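You operate a simulated robot arm through the tools that you are given. There is no shell and no other tool.

You are at the controls of a simulated robot arm. One attempt, no reset.

JOB
Close up the long bench: green valve shut, bath dial to 0, lid on, pump off.
Fine: turn the pot's pump knob shut before the pump goes off.

The check looks at the end state, three seconds after you hand in, the way a careful person would. Anything else that was tipped, shoved, dropped, spilled or broken makes it a failure. Lids that push on must go on centred and level and be pressed home; caps that screw on are set level and turned clockwise until they are tight.

ROBOT AND FRAMES
A 7-joint arm with a two-finger parallel gripper, fixed in place. Base frame: the origin is at the foot of the arm, x ahead of it, y to its left, z up. Lengths are in m, angles in degrees, forces in N, time in s.
Its first joint turns from -132.0 to 132.0 degrees. Payload 3.91 kg.
The TCP is the grasp point between the finger pads, 0.03 m short of the fingertips. In the tool frame z runs along the fingers and y along their closing line. Largest opening 0.11 m; finger width 0.02, thickness 0.01; the body of the gripper, 0.048 by 0.112 m, starts 0.055 m behind the TCP.
Orientation is told as [roll, pitch, yaw] about the base's x, y, z axes, in that order, counted from this pose: with the fingers straight down and closing along the base's y, the tool's x points along the base's -x, its y along +y and its z along -z.

CONTROLS
- The arm moves only by the tool arm_command. Its argument "series" is a list of rows, each a list of 7 numbers: the shift along the base's x, y, z in units of 30 mm (1.0 is 30 mm), then the turn, a rotation vector about the base's x, y, z in units of 8 degrees (1.0 is 8 degrees), then the opening, from 0 (shut) to 1 (fully open). In form: [[dx, dy, dz, ax, ay, az, jaw], ...]. A call has 1 to 20 rows; each row shifts and turns the commanded pose from where the row before left it. A call with a number of a shift or a turn outside -1 to 1 is refused whole. A row lasts 0.2 s, in which the tool goes at most 0.05 m and 8.6 degrees; a call with a longer step from one row to the next is refused whole, and so is a gripper value outside its range. Where a pose cannot be reached the arm comes as near as it can. A force on the tool above 40 N (or 10 N above the force at the start of the call, whichever is more), or a blocked arm, ends the call early, and 0.2 s more pass. The fingers move at their own pace (about 0.108 m/s each) and stop on an object; they squeeze with about 28 N. The grip force told is the motor's: it shows also when the fingers shut on nothing. Time passes only in rows, and 0.2 s behind the last, so rows that do not move let the fingers close. The reply holds the time, the measured pose of the TCP, the force on the tool along the base axes, the opening and the grip force, in the units named above and with some noise, with the torque about the TCP (base axes, N m) and any sound that the robot's microphone picked up.
- Cameras (640 x 400 px; columns grow to the right, rows downward): "scene" is fixed at [0.0494, -0.5012, 1.6228]; the picture's right is [0.25, -0.97, 0.00], its down [-0.62, -0.16, -0.77] and it looks along [0.74, 0.19, -0.64] (base axes); focal length 341 px, centre (320, 200). "wrist" rides on the gripper at [0.072, 0.017, -0.103] in the tool frame; the picture's right is [-0.23, 0.97, 0.00], its down [-0.76, -0.18, -0.62] and it looks along [-0.61, -0.14, 0.78] (tool axes); focal length 222 px, centre (320, 200).
- get_image(camera): a new picture of that camera. The clock stands still meanwhile.
- pixel_to_xyz(camera, pixels): for up to 12 pixels [column, row] of the newest picture of that camera ("zoom" is the newest enlarged one), the place [x, y, z] in the base frame of the surface seen there, good to about 0.002 m. The clock stands still meanwhile.
- close_up(camera, box): a new picture of the part [left, top, right, bottom] of that camera's present view, enlarged. The clock stands still meanwhile.
- close_job(): hands the job in; it is judged then, once.

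Leave the gripper open and the arm clear of the work at the hand-in unless told otherwise.

The tools are called by a JSON object that holds its "op" and its "data". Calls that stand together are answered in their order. arm_command: Moves the arm, as the interface text tells. Its arguments: {"type":"object","properties":{"series":{"type":"array"}},"required":["series"]} The other tools are called the same way: get_image (camera) takes a picture; pixel_to_xyz (camera, pixels) gives the place of the surface under pixels of a picture; close_up (camera, box) takes an enlarged picture of a part of a camera's view; close_job () hands the job in.

At the start:

```text
t: 0.0
eef_pos: [0.5529, 0.0264, 1.2161]
orientation: [0.0, 0.0, 0.0]
ft_force: [-0.1, 0.6, 0.1]
ft_torque: [-0.01, 0.01, -0.01]
width: 0.11
grasp_force: 0.0
```

scene: 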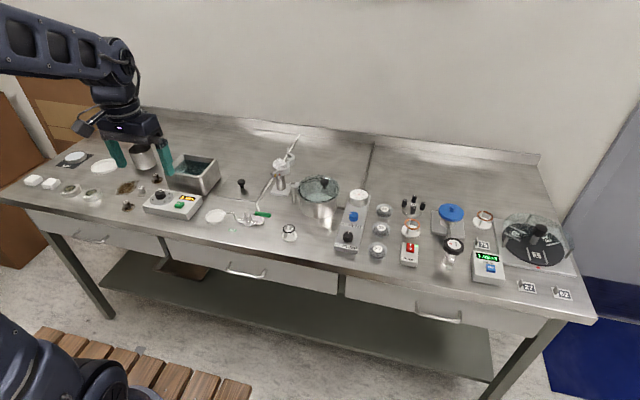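
wrist: 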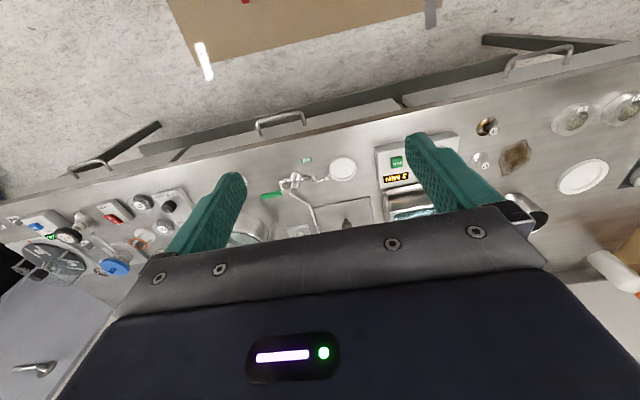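

I see a bench with many devices: a bath with its controller near (175,200), a green valve near (260,215), a pot with knob at (320,200), and pump boxes. I'll take enlarged pictures to identify everything.

{"op": "close_up", "data": {"camera": "scene", "box": [20, 130, 220, 255]}}

{"op": "close_up", "data": {"camera": "scene", "box": [200, 130, 400, 255]}}

{"op": "close_up", "data": {"camera": "scene", "box": [380, 180, 600, 317]}}

```text
3.20 times, centred on (120, 192) of scene
```

zoom: 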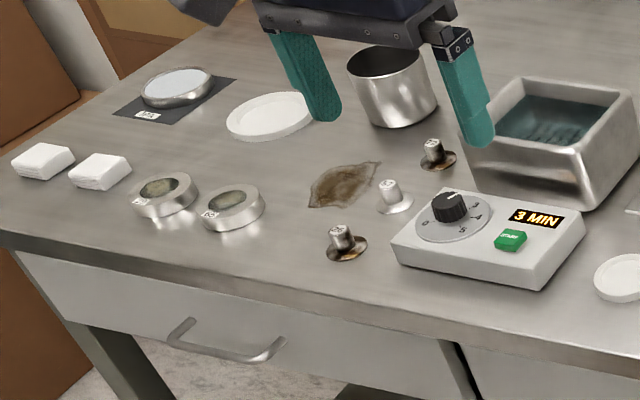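

```text
3.20 times, centred on (300, 192) of scene
```

zoom: 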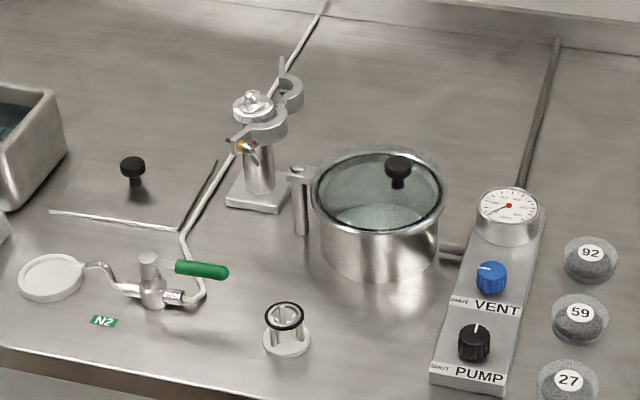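

```text
2.91 times, centred on (490, 248) of scene
```

zoom: 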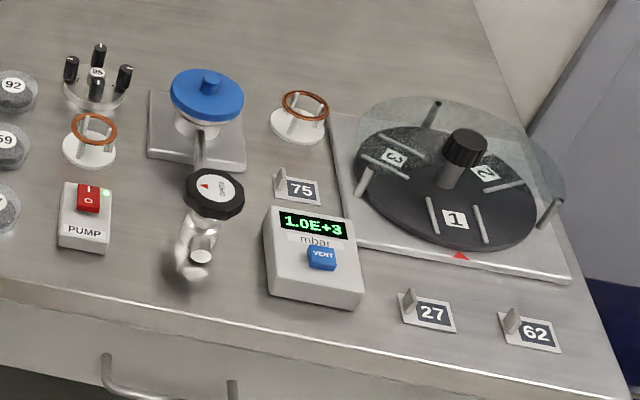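

The lid appears to be a flat plate with a black knob beside the bath (around (240,188)). I'll enlarge the bath, its lid, the valve and the pot controls more.

{"op": "close_up", "data": {"camera": "scene", "box": [135, 145, 215, 225]}}

{"op": "close_up", "data": {"camera": "scene", "box": [200, 160, 280, 240]}}

{"op": "close_up", "data": {"camera": "scene", "box": [280, 165, 376, 261]}}

{"op": "close_up", "data": {"camera": "scene", "box": [390, 230, 430, 280]}}

```text
5.00 times, centred on (175, 185) of scene
```

zoom: 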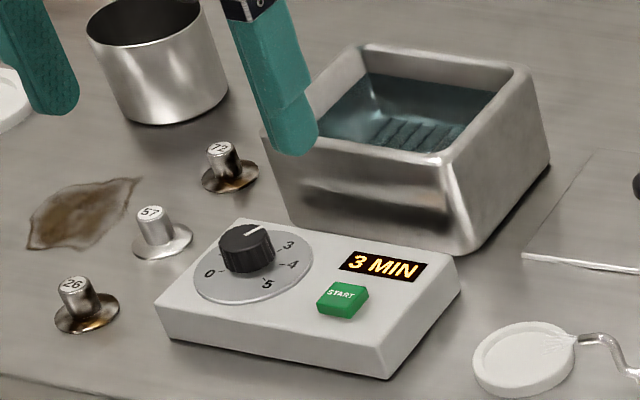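

```text
5.00 times, centred on (240, 200) of scene
```

zoom: 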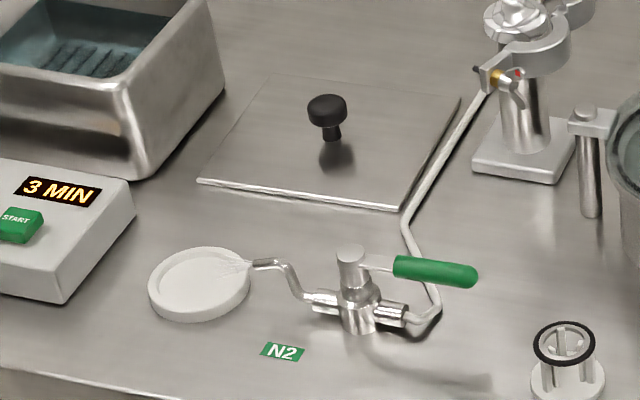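

```text
4.17 times, centred on (328, 213) of scene
```

zoom: 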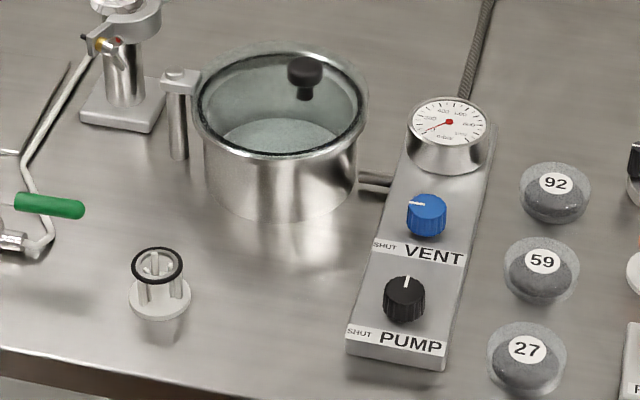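

```text
8.00 times, centred on (410, 255) of scene
```

zoom: 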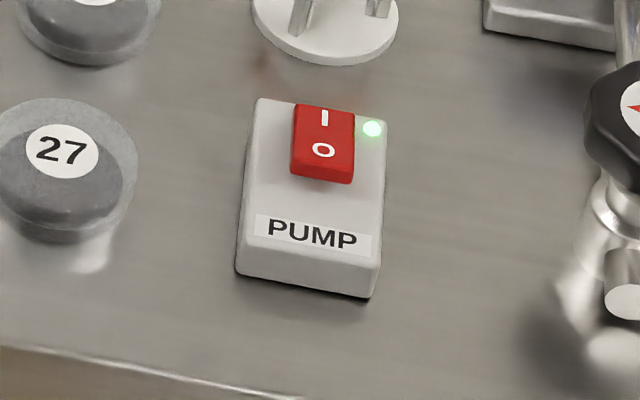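

I read: dial pointer towards about 3, lever of the green valve parallel to the pipe (open), pot's PUMP knob pointing up (away) while "SHUT" is to the left, and the pump rocker lit (on). Next I'll measure places on the bath and lid in the enlarged picture of that area.

{"op": "close_up", "data": {"camera": "scene", "box": [135, 145, 285, 239]}}

```text
4.26 times, centred on (210, 192) of scene
```

zoom: 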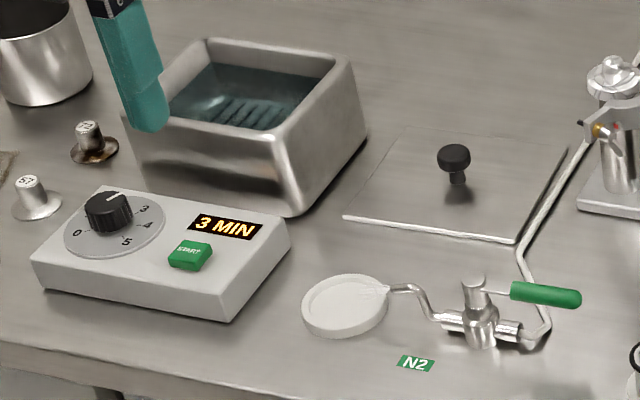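

Measuring the bath rim corners, lid corners, lid knob, dial and valve lever from this enlargement.

{"op": "pixel_to_xyz", "data": {"camera": "zoom", "pixels": [[197, 42], [350, 62], [280, 138], [345, 216], [513, 240], [395, 138], [568, 150], [454, 150], [457, 180], [430, 200], [500, 70], [340, 90]]}}

{"op": "pixel_to_xyz", "data": {"camera": "zoom", "pixels": [[110, 200], [112, 222], [115, 240], [75, 232], [141, 207], [190, 250], [473, 283], [515, 292], [578, 298], [480, 335], [445, 320], [515, 332]]}}

```text
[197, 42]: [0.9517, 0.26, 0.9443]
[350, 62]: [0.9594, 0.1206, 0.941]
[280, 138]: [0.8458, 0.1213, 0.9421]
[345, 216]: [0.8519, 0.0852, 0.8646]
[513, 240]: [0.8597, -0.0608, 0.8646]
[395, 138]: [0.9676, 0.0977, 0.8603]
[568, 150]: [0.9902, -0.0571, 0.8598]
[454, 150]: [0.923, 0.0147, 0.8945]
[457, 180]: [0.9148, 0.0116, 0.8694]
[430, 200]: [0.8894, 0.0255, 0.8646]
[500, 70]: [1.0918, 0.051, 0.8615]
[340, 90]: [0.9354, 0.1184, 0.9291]
```

```text
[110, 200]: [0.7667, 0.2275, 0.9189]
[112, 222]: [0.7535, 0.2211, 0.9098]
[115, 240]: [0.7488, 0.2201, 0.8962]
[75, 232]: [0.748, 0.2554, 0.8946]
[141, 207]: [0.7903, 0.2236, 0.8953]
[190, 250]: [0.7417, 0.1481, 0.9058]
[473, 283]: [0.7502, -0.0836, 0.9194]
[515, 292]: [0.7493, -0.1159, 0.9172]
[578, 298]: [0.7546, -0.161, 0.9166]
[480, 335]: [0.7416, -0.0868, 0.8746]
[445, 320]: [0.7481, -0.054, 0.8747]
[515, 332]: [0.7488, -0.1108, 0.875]
```

The bench top lies at z≈0.86, bath rim at about 0.943, lid plate at 0.8646, centred near (0.92, 0.015). Now measuring the pot panel and the pump switch.

{"op": "close_up", "data": {"camera": "scene", "box": [330, 185, 430, 275]}}

```text
4.44 times, centred on (380, 230) of scene
```

zoom: 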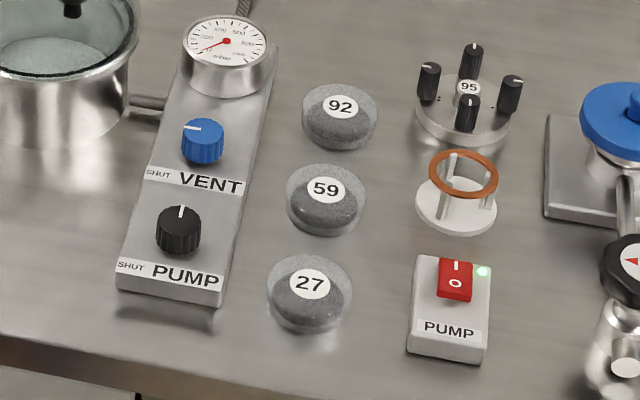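

I see the PUMP knob at zoom (179,225) with its line pointing up, the VENT knob with its line left at SHUT, and the rocker at (456,278). Measuring those.

{"op": "pixel_to_xyz", "data": {"camera": "zoom", "pixels": [[179, 215], [180, 206], [179, 240], [150, 230], [205, 232], [202, 130], [131, 266], [226, 42], [457, 266], [455, 285], [443, 330], [441, 300]]}}

{"op": "pixel_to_xyz", "data": {"camera": "zoom", "pixels": [[160, 225], [198, 226], [177, 252], [120, 285], [218, 300], [415, 258], [485, 275], [411, 335], [485, 360], [482, 272], [310, 280], [150, 250]]}}

```text
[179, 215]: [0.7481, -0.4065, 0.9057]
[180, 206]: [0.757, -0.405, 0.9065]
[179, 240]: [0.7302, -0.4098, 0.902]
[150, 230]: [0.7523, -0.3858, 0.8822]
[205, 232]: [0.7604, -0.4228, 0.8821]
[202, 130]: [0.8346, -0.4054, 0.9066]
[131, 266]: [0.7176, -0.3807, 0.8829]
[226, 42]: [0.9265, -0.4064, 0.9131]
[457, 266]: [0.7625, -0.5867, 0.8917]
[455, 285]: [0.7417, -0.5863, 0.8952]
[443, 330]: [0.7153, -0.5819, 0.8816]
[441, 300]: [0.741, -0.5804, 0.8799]
```

```text
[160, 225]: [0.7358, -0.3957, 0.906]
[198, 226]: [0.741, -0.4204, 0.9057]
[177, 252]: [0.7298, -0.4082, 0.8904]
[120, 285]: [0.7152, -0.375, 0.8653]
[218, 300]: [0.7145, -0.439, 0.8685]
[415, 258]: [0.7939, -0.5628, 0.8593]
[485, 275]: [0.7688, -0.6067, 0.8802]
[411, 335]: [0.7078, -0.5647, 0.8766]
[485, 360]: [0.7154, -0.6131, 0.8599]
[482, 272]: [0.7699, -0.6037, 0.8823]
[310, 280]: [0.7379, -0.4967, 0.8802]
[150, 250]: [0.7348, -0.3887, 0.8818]
```

The PUMP knob's centre is near (0.743, -0.407), top z 0.906, panel 0.882. The rocker's O end (x≈0.742) is the raised end. I'll move the arm high above the front of the pot panel for a wrist view.

{"op": "arm_command", "data": {"series": [[0.2, -0.95, -0.35, 0, 0, 0, 1], [0.2, -0.95, -0.35, 0, 0, 0, 1], [0.2, -0.95, -0.35, 0, 0, 0, 1], [0.2, -0.95, -0.35, 0, 0, 0, 1], [0.2, -0.95, -0.35, 0, 0, 0, 1], [0.2, -0.95, -0.35, 0, 0, 0, 1], [0.2, -0.95, -0.35, 0, 0, 0, 1], [0.2, -0.95, -0.35, 0, 0, 0, 1], [0.2, -0.95, -0.35, 0, 0, 0, 0.6], [0.2, -0.95, -0.35, 0, 0, 0, 0.5], [0.2, -0.95, -0.35, 0, 0, 0, 0.5], [0.2, -0.95, -0.35, 0, 0, 0, 0.5], [0.2, -0.95, -0.35, 0, 0, 0, 0.5], [0.2, -0.95, -0.35, 0, 0, 0, 0.5], [0.2, -0.95, -0.35, 0, 0, 0, 0.5]]}}

{"op": "get_image", "data": {"camera": "wrist"}}

```text
t: 3.2
eef_pos: [0.6435, -0.3994, 1.0584]
orientation: [-0.1, -0.1, 0.1]
ft_force: [-0.7, 0.1, 0.5]
ft_torque: [-0.02, 0.0, 0.03]
width: 0.0552
grasp_force: 0.1
```

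```text
taken
```

wrist: 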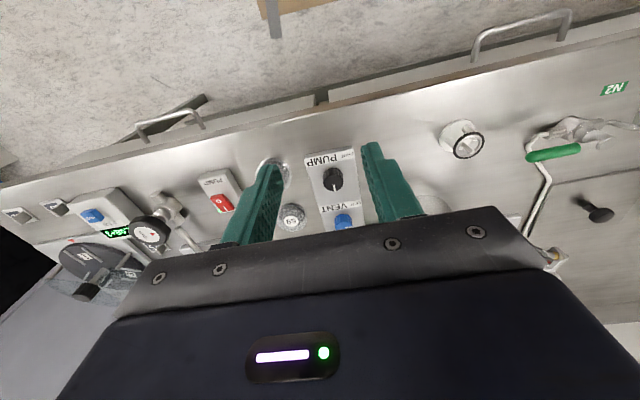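

The wrist camera sees the panel upside down: PUMP knob at (332,180), SHUT at its right (+y). I'll enlarge to check the pointer.

{"op": "close_up", "data": {"camera": "wrist", "box": [290, 130, 370, 240]}}

```text
3.64 times, centred on (330, 185) of wrist
```

zoom: 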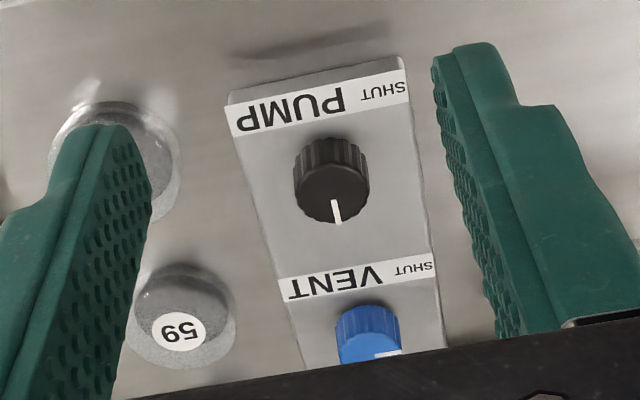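

The pump pointer points to +x, and the vent pointer to +y (SHUT). So I need a 90° counter-clockwise turn (seen from above). Measuring the knob's top face from here.

{"op": "pixel_to_xyz", "data": {"camera": "zoom", "pixels": [[336, 203], [334, 222], [332, 180], [300, 190], [366, 185], [333, 192], [318, 150], [330, 240], [250, 150], [425, 150]]}}

```text
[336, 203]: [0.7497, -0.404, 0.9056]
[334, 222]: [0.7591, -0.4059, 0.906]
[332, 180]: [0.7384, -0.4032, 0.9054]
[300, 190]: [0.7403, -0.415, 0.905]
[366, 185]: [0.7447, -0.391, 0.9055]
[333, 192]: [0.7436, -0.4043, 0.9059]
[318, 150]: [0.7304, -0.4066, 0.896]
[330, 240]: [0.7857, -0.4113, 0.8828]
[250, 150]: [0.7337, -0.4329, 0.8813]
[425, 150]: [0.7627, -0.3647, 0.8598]
```

Knob centre ≈ (0.745, -0.405). I'll turn the tool to yaw -45°, move over the knob, and come down to TCP z≈0.96 first.

{"op": "arm_command", "data": {"series": [[0.564, -0.031, 0, 0, 0, -0.9375, 0.5], [0.564, -0.031, 0, 0, 0, -0.9375, 0.5], [0.564, -0.031, 0, 0, 0, -0.9375, 0.5], [0.564, -0.031, 0, 0, 0, -0.9375, 0.5], [0.564, -0.031, 0, 0, 0, -0.9375, 0.5], [0.564, -0.031, 0, 0, 0, -0.9375, 0.5], [0, 0, -0.8, 0, 0, 0, 0.5], [0, 0, -0.8, 0, 0, 0, 0.5], [0, 0, -0.8, 0, 0, 0, 0.5], [0, 0, -0.8, 0, 0, 0, 0.5], [0, 0, 0, 0, 0, 0, 0.5]]}}

{"op": "get_image", "data": {"camera": "wrist"}}

{"op": "close_up", "data": {"camera": "scene", "box": [310, 165, 430, 255]}}

```text
t: 5.6
eef_pos: [0.7466, -0.4076, 0.9622]
orientation: [0.0, 0.0, -45.0]
ft_force: [-0.6, -0.3, 0.6]
ft_torque: [0.02, 0.0, -0.03]
width: 0.055
grasp_force: 0.0
```

```text
taken
```

wrist: 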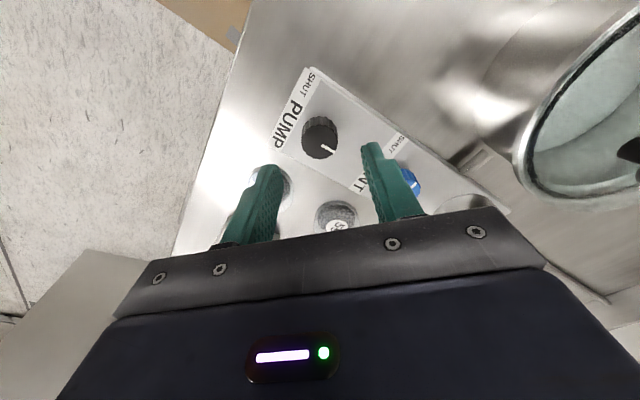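

```text
4.44 times, centred on (370, 210) of scene
```

zoom: 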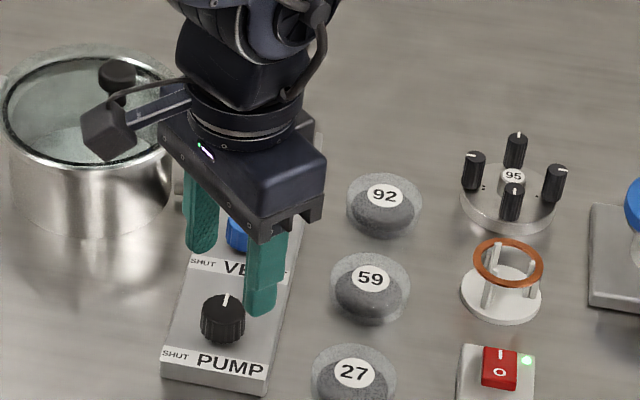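

The fingers line up above the knob, on the diagonal. I'll nudge slightly, come down to TCP z≈0.916 (tips 4 mm above the panel), and close on the knob.

{"op": "arm_command", "data": {"series": [[-0.04, 0.07, -0.5, 0, 0, 0, 0.5], [0, 0, -0.5, 0, 0, 0, 0.5], [0, 0, -0.5, 0, 0, 0, 0.5], [0, 0, 0, 0, 0, 0, 0.35], [0, 0, 0, 0, 0, 0, 0.2], [0, 0, 0, 0, 0, 0, 0.2], [0, 0, 0, 0, 0, 0, 0.2]]}}

```text
t: 7.2
eef_pos: [0.7436, -0.4042, 0.9165]
orientation: [0.0, 0.0, -45.0]
ft_force: [-9.2, -5.5, -4.8]
ft_torque: [0.03, -0.17, -0.02]
width: 0.0296
grasp_force: 45.5
```

I'm holding the knob (width 29.6 mm), with a small side force, so I'll shift 1 mm to relieve it and then turn counter-clockwise (+yaw), 88° first.

{"op": "arm_command", "data": {"series": [[-0.05, -0.03, 0.05, 0, 0, 0, 0.2], [0, 0, 0, 0, 0, 0.9, 0.2], [0, 0, 0, 0, 0, 0.9, 0.2], [0, 0, 0, 0, 0, 0.9, 0.2]]}}

```text
t: 8.0
eef_pos: [0.7442, -0.4044, 0.918]
orientation: [0.0, 0.0, -32.2]
ft_force: [12.6, -4.2, -15.9]
ft_torque: [-0.91, -0.72, 0.01]
width: 0.0296
grasp_force: 44.7
stopped in row 3: the force on the tool passed its limit at 42 N (the readings are from after the stop); the commanded pose is now the measured one
```

The force limit tripped at about -32° yaw. I'll look at what's happening.

{"op": "close_up", "data": {"camera": "scene", "box": [310, 165, 430, 255]}}

{"op": "get_image", "data": {"camera": "wrist"}}

```text
4.44 times, centred on (370, 210) of scene
```

zoom: 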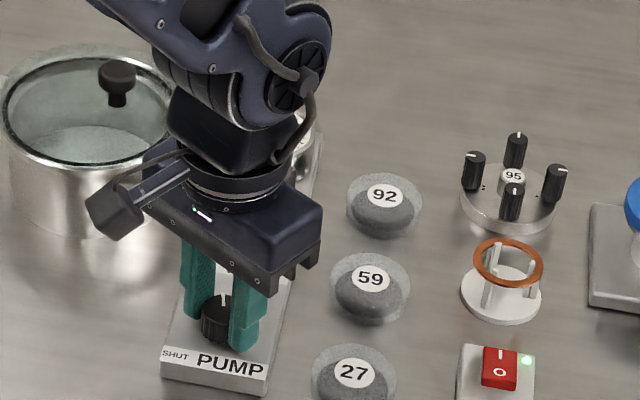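

```text
taken
```

wrist: 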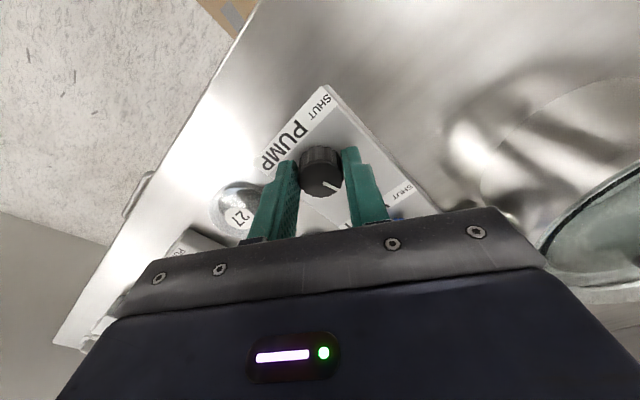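

Checking the knob's pointer closely.

{"op": "close_up", "data": {"camera": "wrist", "box": [260, 80, 380, 220]}}

{"op": "close_up", "data": {"camera": "scene", "box": [345, 220, 385, 252]}}

```text
2.86 times, centred on (320, 150) of wrist
```

zoom: 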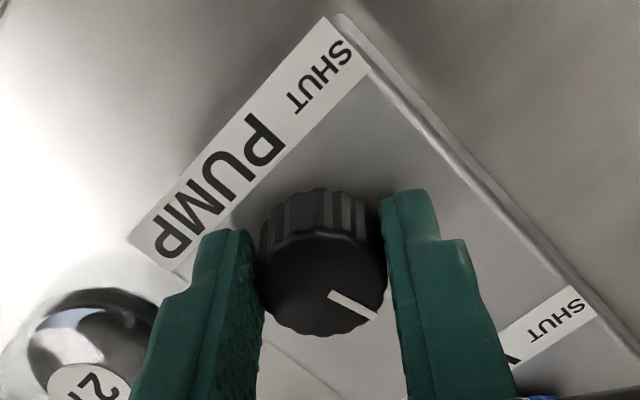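

```text
12.50 times, centred on (365, 236) of scene
```

zoom: 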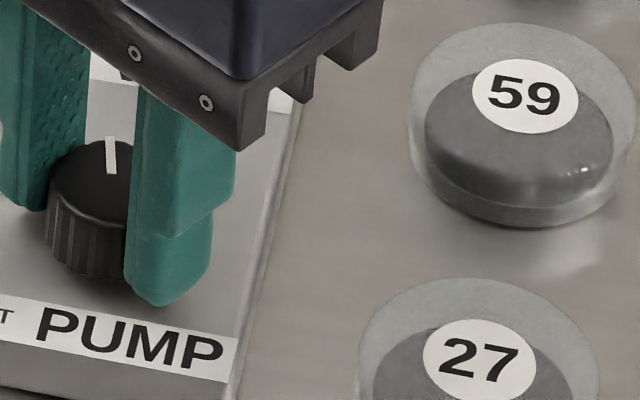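

The knob did begin to turn counter-clockwise (about 13°); the trip came from side load and my small lift. I'll lower the load by opening, then re-closing, and read forces.

{"op": "arm_command", "data": {"series": [[0, 0, 0, 0, 0, 0, 0.36], [0, 0, 0, 0, 0, 0, 0.36], [0, 0, 0, 0, 0, 0, 0.36]]}}

{"op": "arm_command", "data": {"series": [[0, 0, 0, 0, 0, 0, 0.22], [0, 0, 0, 0, 0, 0, 0.22], [0, 0, 0, 0, 0, 0, 0.22]]}}

```text
t: 8.8
eef_pos: [0.7419, -0.4039, 0.9185]
orientation: [0.1, 0.0, -32.3]
ft_force: [0.5, 0.0, 0.1]
ft_torque: [-0.01, 0.0, 0.03]
width: 0.0396
grasp_force: 0.0
```

```text
t: 9.6
eef_pos: [0.7423, -0.4019, 0.9187]
orientation: [0.1, -0.1, -32.3]
ft_force: [1.6, 1.6, 0.2]
ft_torque: [-0.32, 0.22, 0.06]
width: 0.0297
grasp_force: 45.1
```

Forces are now small. My best measured knob centre is (0.745, -0.405); I'll open slightly, shift to it, and read the pose a few times to average the noise.

{"op": "arm_command", "data": {"series": [[0, 0, 0, 0, 0, 0, 0.4], [0, 0, 0, 0, 0, 0, 0.4], [0.07, -0.06, 0, 0, 0, 0, 0.4], [0, 0, 0, 0, 0, 0, 0.4]]}}

{"op": "arm_command", "data": {"series": [[0, 0, 0, 0, 0, 0, 0.4]]}}

{"op": "arm_command", "data": {"series": [[0, 0, 0, 0, 0, 0, 0.4]]}}

{"op": "arm_command", "data": {"series": [[0, 0, 0, 0, 0, 0, 0.4]]}}

```text
t: 10.6
eef_pos: [0.745, -0.4056, 0.9182]
orientation: [0.0, 0.1, -32.3]
ft_force: [-0.3, 0.0, 0.1]
ft_torque: [0.02, -0.03, 0.02]
width: 0.0442
grasp_force: 0.0
```

```text
t: 11.0
eef_pos: [0.7443, -0.4057, 0.9177]
orientation: [0.0, 0.0, -32.3]
ft_force: [0.1, -0.6, -0.9]
ft_torque: [0.02, 0.02, -0.01]
width: 0.0441
grasp_force: 0.1
```

```text
t: 11.4
eef_pos: [0.7455, -0.4047, 0.9186]
orientation: [0.0, 0.0, -32.2]
ft_force: [-0.7, -0.3, 0.7]
ft_torque: [-0.03, 0.01, 0.0]
width: 0.0439
grasp_force: 0.1
```

```text
t: 11.8
eef_pos: [0.7452, -0.4049, 0.9184]
orientation: [0.0, 0.0, -32.2]
ft_force: [0.3, 0.9, -0.2]
ft_torque: [-0.01, 0.03, 0.0]
width: 0.0439
grasp_force: 0.1
```

The TCP averages (0.745, -0.4052), matching the knob centre. Closing and turning in small steps.

{"op": "arm_command", "data": {"series": [[0, 0, 0, 0, 0, 0, 0.22], [0, 0, 0, 0, 0, 0, 0.22], [0, 0, 0, 0, 0, 0, 0.22], [0, 0, 0, 0, 0, 0.5, 0.22], [0, 0, 0, 0, 0, 0.5, 0.22]]}}

```text
t: 13.0
eef_pos: [0.7457, -0.4055, 0.9185]
orientation: [-0.1, 0.1, -24.2]
ft_force: [9.1, 4.7, -0.4]
ft_torque: [-0.08, 0.15, -0.02]
width: 0.0296
grasp_force: 45.1
```

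Working with low forces. Continuing the turn.

{"op": "arm_command", "data": {"series": [[0, 0, 0, 0, 0, 0.6, 0.22], [0, 0, 0, 0, 0, 0.6, 0.22], [0, 0, 0, 0, 0, 0.6, 0.22], [0, 0, 0, 0, 0, 0.6, 0.22], [0, 0, 0, 0, 0, 0.6, 0.22], [0, 0, 0, 0, 0, 0.6, 0.22]]}}

```text
t: 14.4
eef_pos: [0.7454, -0.4048, 0.9183]
orientation: [0.1, 0.0, 4.6]
ft_force: [8.3, 8.7, -1.3]
ft_torque: [-0.04, -0.33, -0.02]
width: 0.0298
grasp_force: 44.6
```

{"op": "close_up", "data": {"camera": "scene", "box": [345, 220, 385, 252]}}

{"op": "close_up", "data": {"camera": "wrist", "box": [260, 80, 380, 220]}}

```text
12.50 times, centred on (365, 236) of scene
```

zoom: 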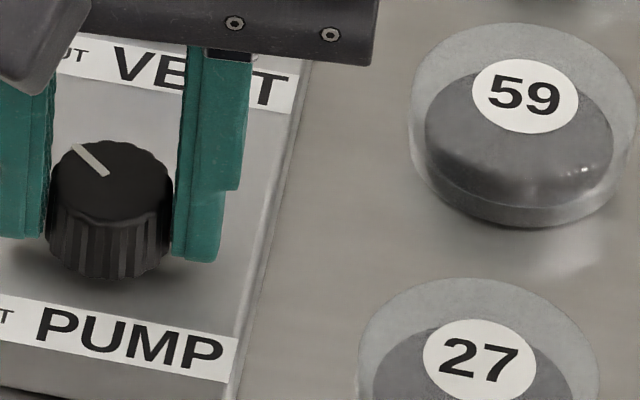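

```text
2.86 times, centred on (320, 150) of wrist
```

zoom: 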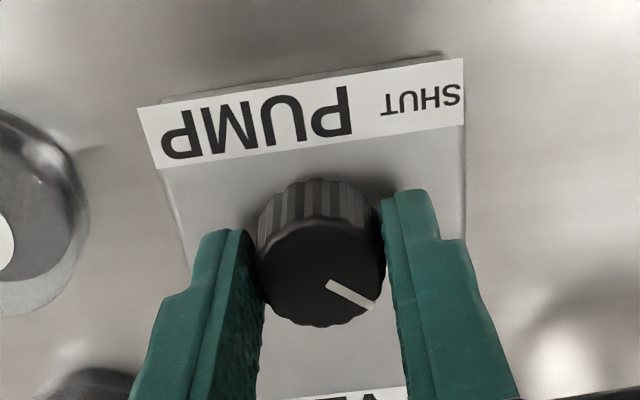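

The knob has turned roughly 50° and follows the fingers. About 40° more to go.

{"op": "arm_command", "data": {"series": [[0, 0, 0, 0, 0, 0.6, 0.22], [0, 0, 0, 0, 0, 0.6, 0.22], [0, 0, 0, 0, 0, 0.6, 0.22], [0, 0, 0, 0, 0, 0.6, 0.22], [0, 0, 0, 0, 0, 0.6, 0.22], [0, 0, 0, 0, 0, 0.6, 0.22], [0, 0, 0, 0, 0, 0.6, 0.22]]}}

{"op": "close_up", "data": {"camera": "scene", "box": [345, 195, 385, 252]}}

{"op": "close_up", "data": {"camera": "wrist", "box": [260, 80, 380, 220]}}

```text
t: 16.0
eef_pos: [0.7457, -0.4056, 0.9183]
orientation: [0.0, 0.1, 38.1]
ft_force: [20.4, 2.5, 4.6]
ft_torque: [0.77, -0.87, -0.01]
width: 0.0294
grasp_force: 45.0
```

```text
7.02 times, centred on (365, 224) of scene
```

zoom: 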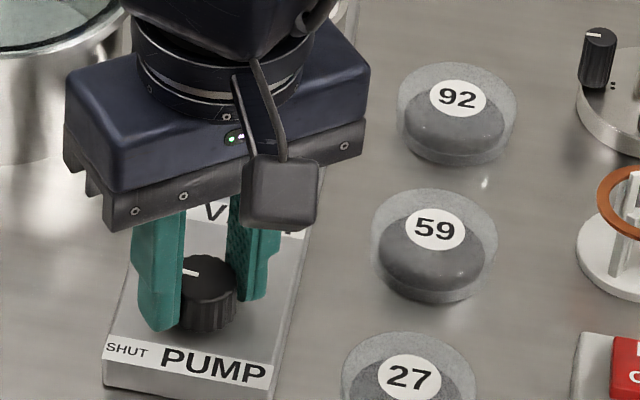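

```text
2.86 times, centred on (320, 150) of wrist
```

zoom: 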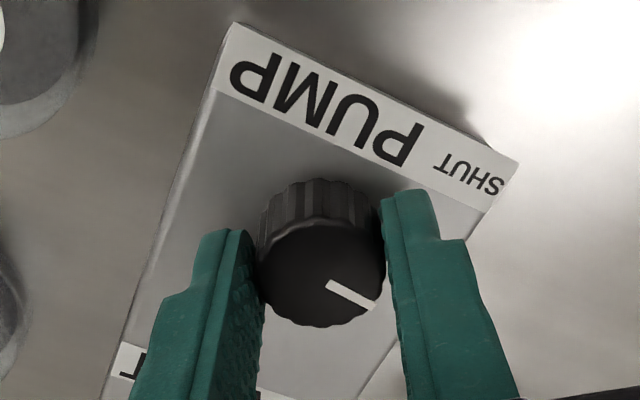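

By the wrist picture the pointer is about 84° turned. I'll finish the last ~6-8° gently, which should reach the stop at SHUT.

{"op": "arm_command", "data": {"series": [[0.03, 0, 0, 0, 0, 0.3, 0.22], [0, 0, 0, 0, 0, 0.3, 0.22], [0, 0, 0, 0, 0, 0.2, 0.22]]}}

{"op": "close_up", "data": {"camera": "scene", "box": [345, 195, 385, 252]}}

{"op": "close_up", "data": {"camera": "wrist", "box": [260, 80, 380, 220]}}

```text
t: 16.8
eef_pos: [0.7439, -0.406, 0.918]
orientation: [0.1, 0.0, 44.5]
ft_force: [8.1, 7.5, 9.1]
ft_torque: [-0.32, -0.08, 0.0]
width: 0.0299
grasp_force: 45.2
```

```text
7.02 times, centred on (365, 224) of scene
```

zoom: 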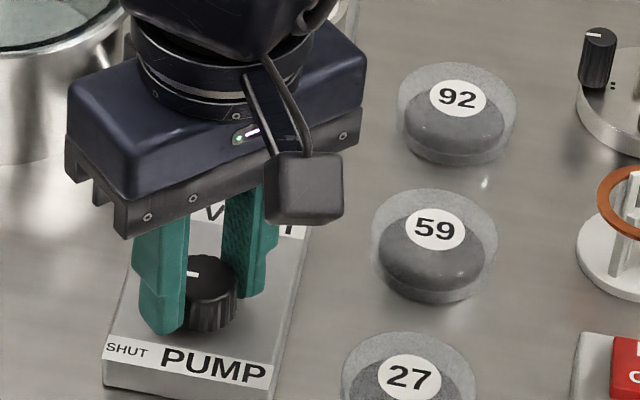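

```text
2.86 times, centred on (320, 150) of wrist
```

zoom: 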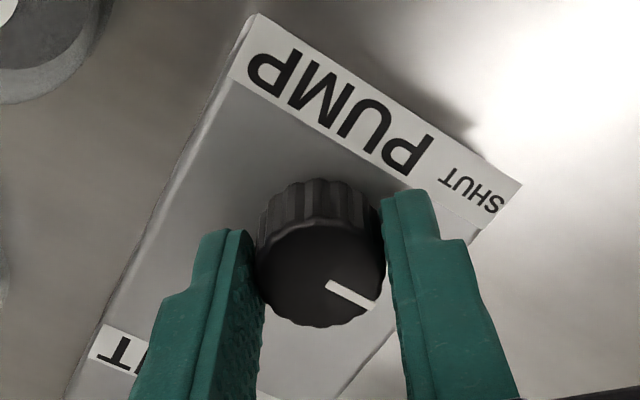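

The pointer has reached about 90°. I'll release, lift straight up, and compare to the VENT pointer.

{"op": "arm_command", "data": {"series": [[0, 0, 0, 0, 0, 0, 0.45], [0, 0, 0, 0, 0, 0, 0.45], [0, 0, 0.5, 0, 0, 0, 0.45], [0, 0, 0.9, 0, 0, 0, 0.45], [0, 0, 1, 0, 0, 0, 0.45], [-0.8, 0, 0.8, 0, 0, 0, 0.45], [-0.8, 0, 0.8, 0, 0, -0.9, 0.45], [-0.8, -0.5, 0.5, 0, 0, -0.9, 0.45], [-0.8, -0.5, 0, 0, 0, -0.9, 0.45], [0, -0.5, 0, 0, 0, -0.9, 0.45], [0, -0.5, 0, 0, 0, -0.9, 0.45], [0, -0.5, 0, 0, 0, -0.9, 0.45]]}}

{"op": "close_up", "data": {"camera": "scene", "box": [330, 185, 430, 275]}}

{"op": "get_image", "data": {"camera": "wrist"}}

```text
t: 19.4
eef_pos: [0.6487, -0.4808, 1.0544]
orientation: [0.0, -0.1, 1.2]
ft_force: [-0.5, -0.4, 1.4]
ft_torque: [0.0, -0.01, 0.01]
width: 0.0495
grasp_force: 0.0
```

```text
4.44 times, centred on (380, 230) of scene
```

zoom: 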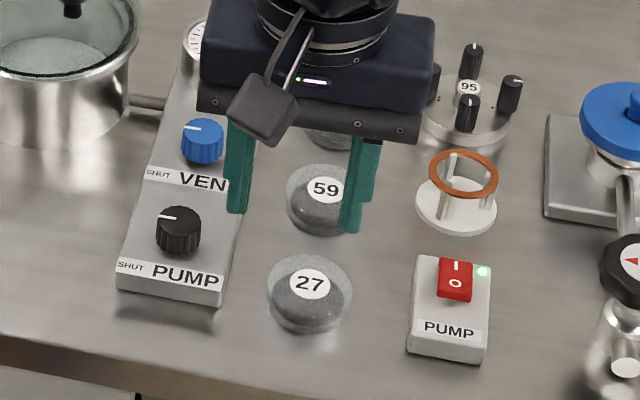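

```text
taken
```

wrist: 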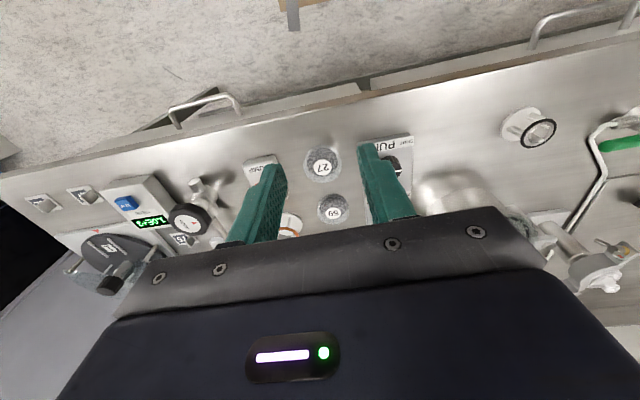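

The PUMP pointer now looks like the VENT pointer. A tighter comparison:

{"op": "close_up", "data": {"camera": "scene", "box": [350, 205, 390, 250]}}

{"op": "close_up", "data": {"camera": "scene", "box": [385, 230, 425, 275]}}

```text
8.89 times, centred on (370, 228) of scene
```

zoom: 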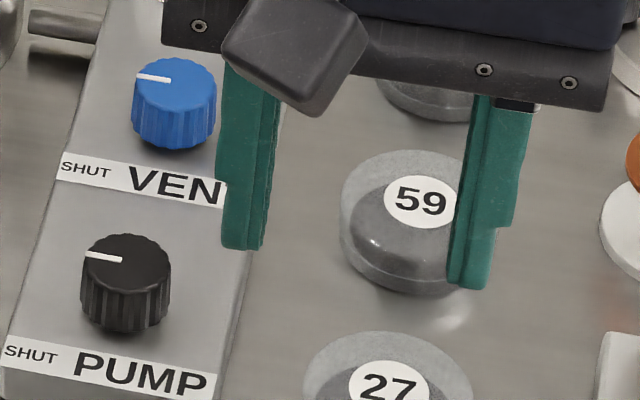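

```text
8.89 times, centred on (405, 252) of scene
```

zoom: 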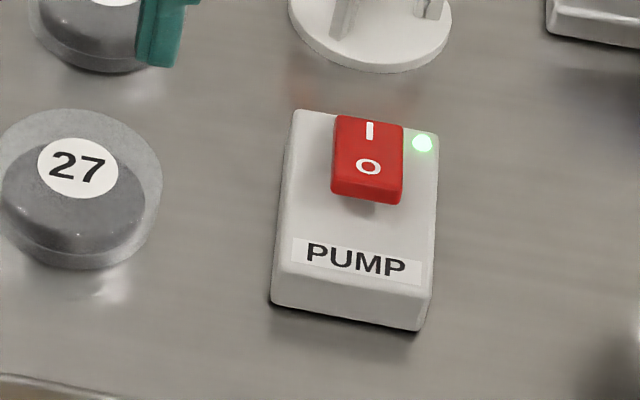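

Both pointers are parallel: the pump knob is shut. Next the pump rocker: the O end is raised at about (0.740, -0.586, 0.895). I'll measure the neighbours (black valve hub, copper-ring stand) for clearance first.

{"op": "close_up", "data": {"camera": "scene", "box": [385, 190, 485, 280]}}

{"op": "pixel_to_xyz", "data": {"camera": "zoom", "pixels": [[108, 178], [298, 240], [300, 215], [285, 245], [214, 255], [104, 268], [104, 280], [100, 293], [107, 263], [126, 300], [95, 276], [115, 285]]}}

```text
4.44 times, centred on (435, 235) of scene
```

zoom: 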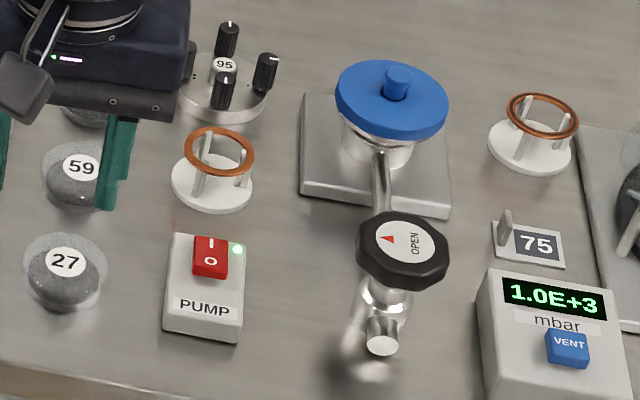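

```text
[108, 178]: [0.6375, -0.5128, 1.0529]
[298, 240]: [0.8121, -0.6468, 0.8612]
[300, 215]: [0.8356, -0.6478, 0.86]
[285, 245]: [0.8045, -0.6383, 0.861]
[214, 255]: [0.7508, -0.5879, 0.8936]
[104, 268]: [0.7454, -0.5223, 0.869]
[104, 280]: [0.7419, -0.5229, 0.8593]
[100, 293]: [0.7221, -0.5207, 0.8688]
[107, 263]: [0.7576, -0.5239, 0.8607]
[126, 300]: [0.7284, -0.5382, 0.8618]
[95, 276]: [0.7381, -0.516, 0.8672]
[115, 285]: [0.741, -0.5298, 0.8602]
```

The pixels were from a picture I hadn't seen; now I can place them: rocker I at (212,243), O at (210,262), hub at (400,245), ring at (219,150).

{"op": "pixel_to_xyz", "data": {"camera": "zoom", "pixels": [[212, 240], [211, 250], [210, 262], [209, 271], [208, 277], [194, 262], [228, 265], [385, 245], [362, 240], [415, 285], [219, 173], [380, 320]]}}

```text
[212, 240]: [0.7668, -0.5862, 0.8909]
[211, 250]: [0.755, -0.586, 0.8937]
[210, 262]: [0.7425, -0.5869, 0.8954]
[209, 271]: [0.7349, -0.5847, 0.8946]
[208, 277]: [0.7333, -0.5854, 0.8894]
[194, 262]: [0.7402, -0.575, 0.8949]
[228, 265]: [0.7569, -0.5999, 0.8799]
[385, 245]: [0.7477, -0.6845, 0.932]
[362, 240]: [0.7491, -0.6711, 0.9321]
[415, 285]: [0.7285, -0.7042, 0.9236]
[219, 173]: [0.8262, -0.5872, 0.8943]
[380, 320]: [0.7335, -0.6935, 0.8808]
```

Clear: the hub top is at 0.932 and the body stays above 0.97. I'll shut the fingers, move over the O end at (0.736, -0.586), and stop at TCP z≈0.945.

{"op": "arm_command", "data": {"series": [[0.728, -0.877, 0, 0, 0, -0.15, 0], [0.728, -0.877, 0, 0, 0, 0, 0], [0.728, -0.877, 0, 0, 0, 0, 0], [0.728, -0.877, 0, 0, 0, 0, 0], [0, 0, -0.9, 0, 0, 0, 0], [0, 0, -0.9, 0, 0, 0, 0], [0, 0, -0.9, 0, 0, 0, 0], [0, 0, -0.9, 0, 0, 0, 0], [0, 0, 0, 0, 0, 0, 0]]}}

{"op": "close_up", "data": {"camera": "scene", "box": [385, 210, 445, 280]}}

{"op": "close_up", "data": {"camera": "wrist", "box": [260, 80, 380, 220]}}

```text
t: 21.4
eef_pos: [0.7373, -0.5862, 0.9451]
orientation: [0.2, 0.0, 0.1]
ft_force: [0.5, -0.4, -0.4]
ft_torque: [-0.02, 0.02, 0.0]
width: 0.0
grasp_force: 28.6
```

```text
5.71 times, centred on (415, 245) of scene
```

zoom: 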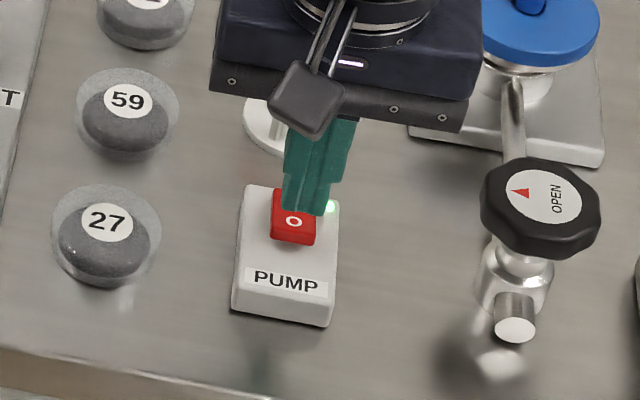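

```text
2.86 times, centred on (320, 150) of wrist
```

zoom: 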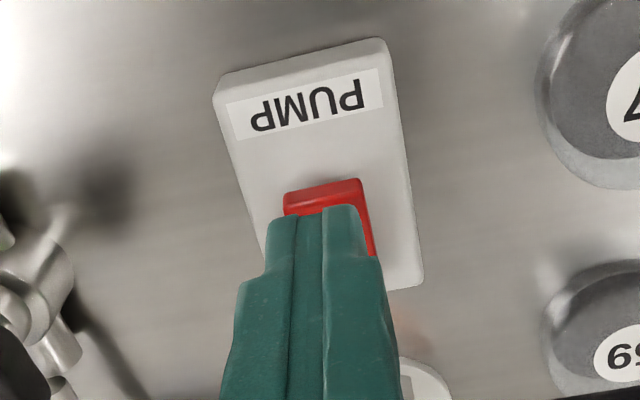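

The tip is above the O end. Now pressing down in small steps to about TCP z 0.918.

{"op": "arm_command", "data": {"series": [[-0.05, 0.03, -0.4, 0, 0, 0, 0], [0, 0, -0.25, 0, 0, 0, 0], [0, 0, -0.1, 0, 0, 0, 0], [0, 0, -0.08, 0, 0, 0, 0], [0, 0, -0.08, 0, 0, 0, 0]]}}

{"op": "close_up", "data": {"camera": "scene", "box": [385, 210, 445, 280]}}

```text
t: 22.6
eef_pos: [0.736, -0.5853, 0.9218]
orientation: [-0.1, -0.1, 0.1]
ft_force: [-11.8, 9.6, 36.5]
ft_torque: [0.39, 0.01, -0.24]
width: 0.0
grasp_force: 28.2
```

```text
5.71 times, centred on (415, 245) of scene
```

zoom: 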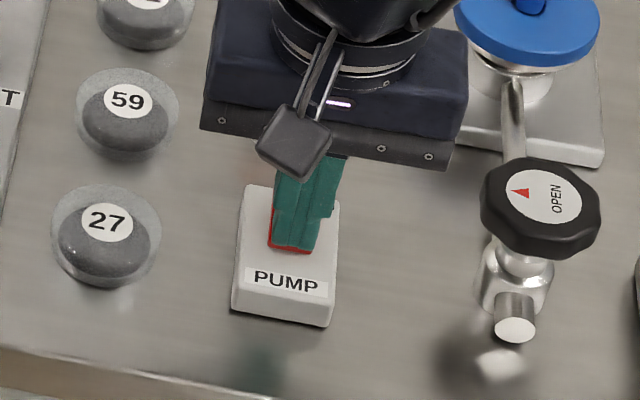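

36 N of push reached at tip z≈0.892. I'll lift to see whether it flipped.

{"op": "arm_command", "data": {"series": [[0, 0, 0.3, 0, 0, 0, 0], [0, 0, 0.9, 0, 0, 0, 0], [0, 0, 1, 0, 0, 0, 0], [-0.8, 0, 0.5, 0, 0, 0, 0]]}}

{"op": "close_up", "data": {"camera": "scene", "box": [385, 220, 435, 280]}}

{"op": "close_up", "data": {"camera": "wrist", "box": [260, 80, 380, 220]}}

```text
t: 23.6
eef_pos: [0.7111, -0.5856, 0.9973]
orientation: [0.0, 0.2, 0.1]
ft_force: [0.9, 0.1, -0.1]
ft_torque: [-0.01, 0.03, -0.01]
width: 0.0005
grasp_force: 28.0
```

```text
6.67 times, centred on (410, 250) of scene
```

zoom: 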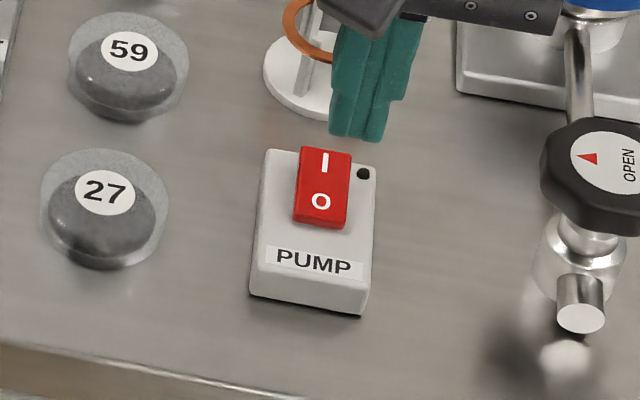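

```text
2.86 times, centred on (320, 150) of wrist
```

zoom: 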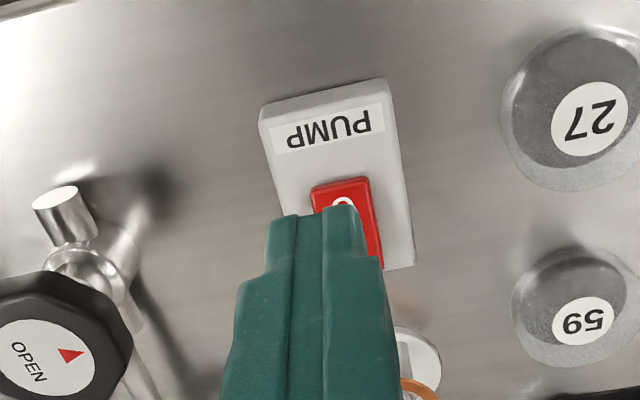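

The LED is dark and the rocker has flipped to O: pump off. Next the green valve. I'll travel high along the bench front to it.

{"op": "arm_command", "data": {"series": [[-0.6, 0.2, 0.8, 0, 0, 0, 0], [-0.6, 0.9, 0.8, 0, 0, 0, 0], [-0.6, 0.98, 0.2, 0, 0, 0, 0], [0, 1, 0, 0, 0, 0, 0], [0, 1, 0, 0, 0, 0, 0], [0, 1, 0, 0, 0, 0, 0], [0, 1, 0, 0, 0, 0, 0], [0, 1, 0, 0, 0, 0, 0], [0, 1, 0, 0, 0, 0, 0], [0, 1, 0, 0, 0, 0, 0], [0, 1, 0, 0, 0, 0, 0.3], [0, 1, 0, 0, 0, 0, 0.3], [0, 1, 0, 0, 0, 0, 0.3], [0, 1, 0, 0, 0, 0, 0.3], [0, 1, 0, 0, 0, 0, 0.3], [0, 1, 0, 0, 0, 0, 0.3], [0, 1, 0, 0, 0, 0, 0.3]]}}

{"op": "get_image", "data": {"camera": "wrist"}}

{"op": "close_up", "data": {"camera": "scene", "box": [225, 190, 285, 235]}}

```text
t: 27.2
eef_pos: [0.6551, -0.1029, 1.0528]
orientation: [0.0, -0.1, 0.1]
ft_force: [-0.1, 0.0, -0.5]
ft_torque: [-0.03, 0.01, 0.0]
width: 0.0332
grasp_force: 0.0
```

```text
taken
```

wrist: 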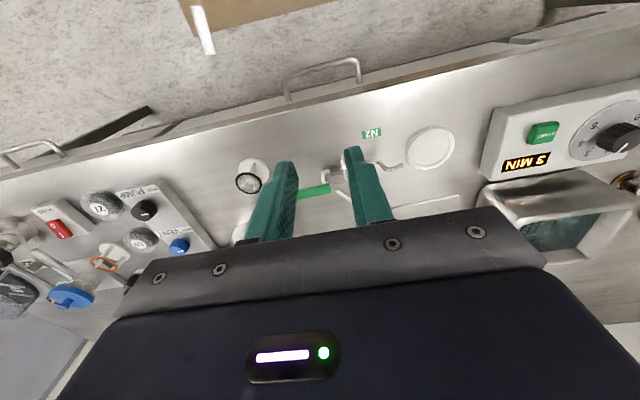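

```text
8.89 times, centred on (255, 212) of scene
```

zoom: 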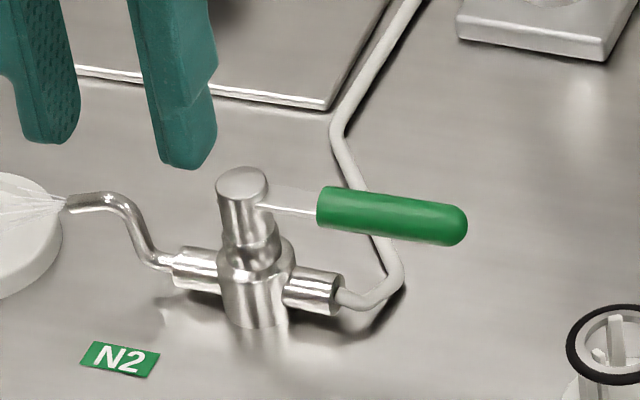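

No stops are visible. The lever runs from the stem at zoom (243,190) to its end at (465,225). Measuring it and the O-ring stand to the right.

{"op": "pixel_to_xyz", "data": {"camera": "zoom", "pixels": [[243, 185], [262, 185], [224, 185], [320, 205], [390, 210], [460, 222], [390, 232], [390, 198], [300, 202], [600, 345], [575, 350], [250, 320]]}}

```text
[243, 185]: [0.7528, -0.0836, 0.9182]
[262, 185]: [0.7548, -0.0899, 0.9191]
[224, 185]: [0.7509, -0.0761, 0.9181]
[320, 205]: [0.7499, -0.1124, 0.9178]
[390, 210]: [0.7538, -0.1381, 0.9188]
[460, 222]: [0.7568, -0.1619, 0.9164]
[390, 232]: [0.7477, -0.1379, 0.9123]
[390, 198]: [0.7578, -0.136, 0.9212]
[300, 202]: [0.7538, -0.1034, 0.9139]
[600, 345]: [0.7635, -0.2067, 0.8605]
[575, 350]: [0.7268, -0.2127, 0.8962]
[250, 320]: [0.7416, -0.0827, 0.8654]
```

Stem axis ≈ (0.752, -0.084), handle centre line at z≈0.914, about 14 mm thick. I'll turn the tool to yaw +90° (closing along x) and come over the handle at (0.752, -0.138), TCP z≈0.96.

{"op": "arm_command", "data": {"series": [[0.27, -0.0975, 0, 0, 0, 0.9375, 0.4], [0.27, -0.0975, 0, 0, 0, 0.9375, 0.4], [0.27, -0.0975, 0, 0, 0, 0.9375, 0.4], [0.27, -0.0975, 0, 0, 0, 0.9375, 0.4], [0.27, -0.0975, 0, 0, 0, 0.9375, 0.4], [0.27, -0.0975, 0, 0, 0, 0.9375, 0.4], [0.27, -0.0975, 0, 0, 0, 0.9375, 0.4], [0.27, -0.0975, 0, 0, 0, 0.9375, 0.4], [0.27, -0.0975, 0, 0, 0, 0.9375, 0.4], [0.27, -0.0975, 0, 0, 0, 0.9375, 0.4], [0.27, -0.0975, 0, 0, 0, 0.9375, 0.4], [0.27, -0.0975, 0, 0, 0, 0.9375, 0.4], [0, 0, -0.775, 0, 0, 0, 0.4], [0, 0, -0.775, 0, 0, 0, 0.4], [0, 0, -0.775, 0, 0, 0, 0.4], [0, 0, -0.775, 0, 0, 0, 0.4], [0, 0, 0, 0, 0, 0, 0.4]]}}

{"op": "close_up", "data": {"camera": "scene", "box": [225, 175, 305, 235]}}

{"op": "get_image", "data": {"camera": "wrist"}}

```text
t: 30.8
eef_pos: [0.754, -0.1371, 0.9607]
orientation: [0.0, -0.1, 90.1]
ft_force: [-1.0, 0.1, -1.0]
ft_torque: [-0.03, -0.01, -0.03]
width: 0.0438
grasp_force: 0.1
```

```text
6.67 times, centred on (265, 205) of scene
```

zoom: 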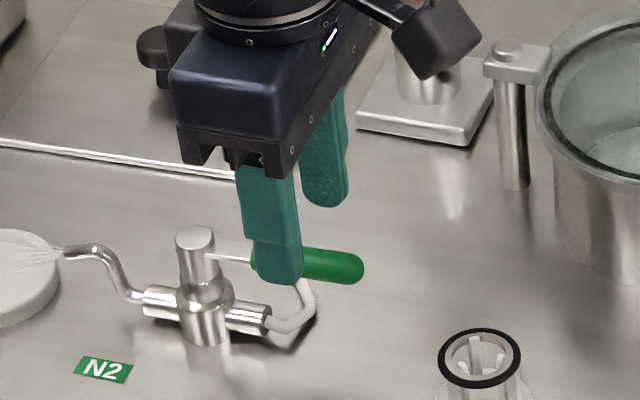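

```text
taken
```

wrist: 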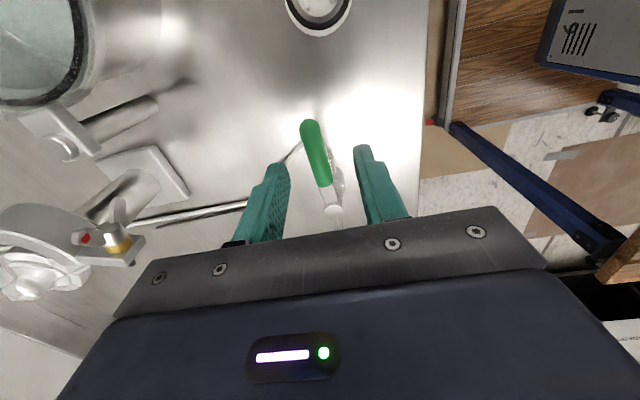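

The handle sits between the fingers. I'll check the clamp stand's place for clearance, then lower.

{"op": "pixel_to_xyz", "data": {"camera": "wrist", "pixels": [[120, 240], [30, 285], [150, 180], [70, 150], [110, 215], [312, 160], [325, 205], [340, 185], [20, 230]]}}

{"op": "arm_command", "data": {"series": [[0, 0, -0.6, 0, 0, 0, 0.4], [0, 0, -0.58, 0, 0, 0, 0.4], [0, 0, 0, 0, 0, 0, 0.2], [0, 0, 0, 0, 0, 0, 0.2], [0, 0, 0, 0, 0, 0, 0.2]]}}

{"op": "close_up", "data": {"camera": "scene", "box": [225, 175, 305, 235]}}

```text
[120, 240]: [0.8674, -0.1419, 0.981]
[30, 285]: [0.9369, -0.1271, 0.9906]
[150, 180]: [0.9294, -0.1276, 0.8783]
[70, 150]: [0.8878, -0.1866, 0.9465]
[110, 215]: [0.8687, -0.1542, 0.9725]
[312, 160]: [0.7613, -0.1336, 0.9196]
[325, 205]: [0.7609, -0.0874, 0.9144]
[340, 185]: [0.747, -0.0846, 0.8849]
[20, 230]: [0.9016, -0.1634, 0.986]
```

```text
t: 32.0
eef_pos: [0.7541, -0.1375, 0.9233]
orientation: [0.0, 0.0, 90.1]
ft_force: [0.4, -0.5, -0.3]
ft_torque: [0.01, 0.0, -0.03]
width: 0.0219
grasp_force: 0.1
```

```text
6.67 times, centred on (265, 205) of scene
```

zoom: 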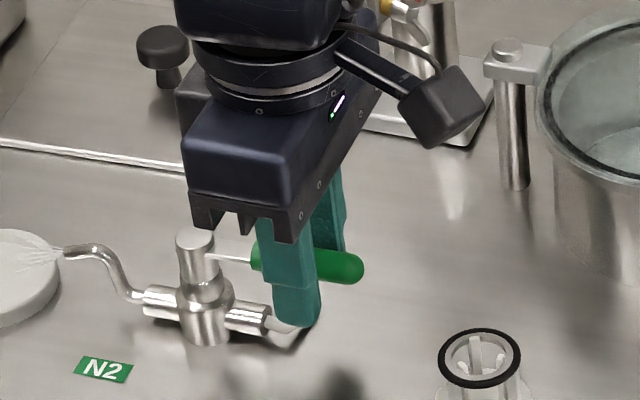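

Fingers now cage the handle, tips above the pipe. I'll try clockwise (seen from above) along the arc about the stem, two steps first, and read the force.

{"op": "arm_command", "data": {"series": [[-0.2327, 0.0153, 0, 0, 0, -0.9375, 0.2], [-0.229, 0.0453, 0, 0, 0, -0.9375, 0.2]]}}

{"op": "close_up", "data": {"camera": "scene", "box": [225, 175, 305, 235]}}

```text
t: 32.7
eef_pos: [0.7465, -0.1323, 0.9247]
orientation: [-0.5, -0.2, 75.5]
ft_force: [30.0, 0.0, -8.2]
ft_torque: [-0.01, -0.27, 0.45]
width: 0.0368
grasp_force: 14.4
stopped in row 2: the force on the tool passed its limit at 42 N (the readings are from after the stop); the commanded pose is now the measured one
```

```text
6.67 times, centred on (265, 205) of scene
```

zoom: 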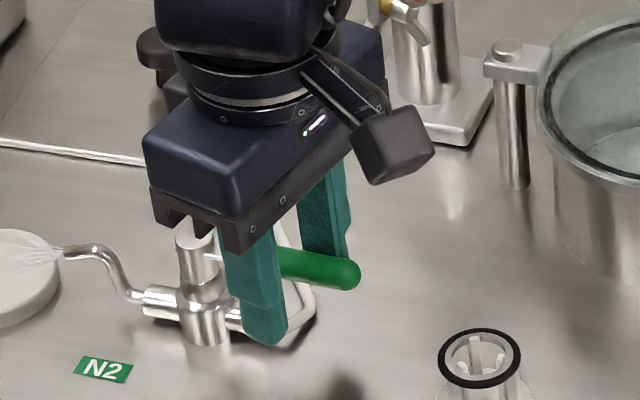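

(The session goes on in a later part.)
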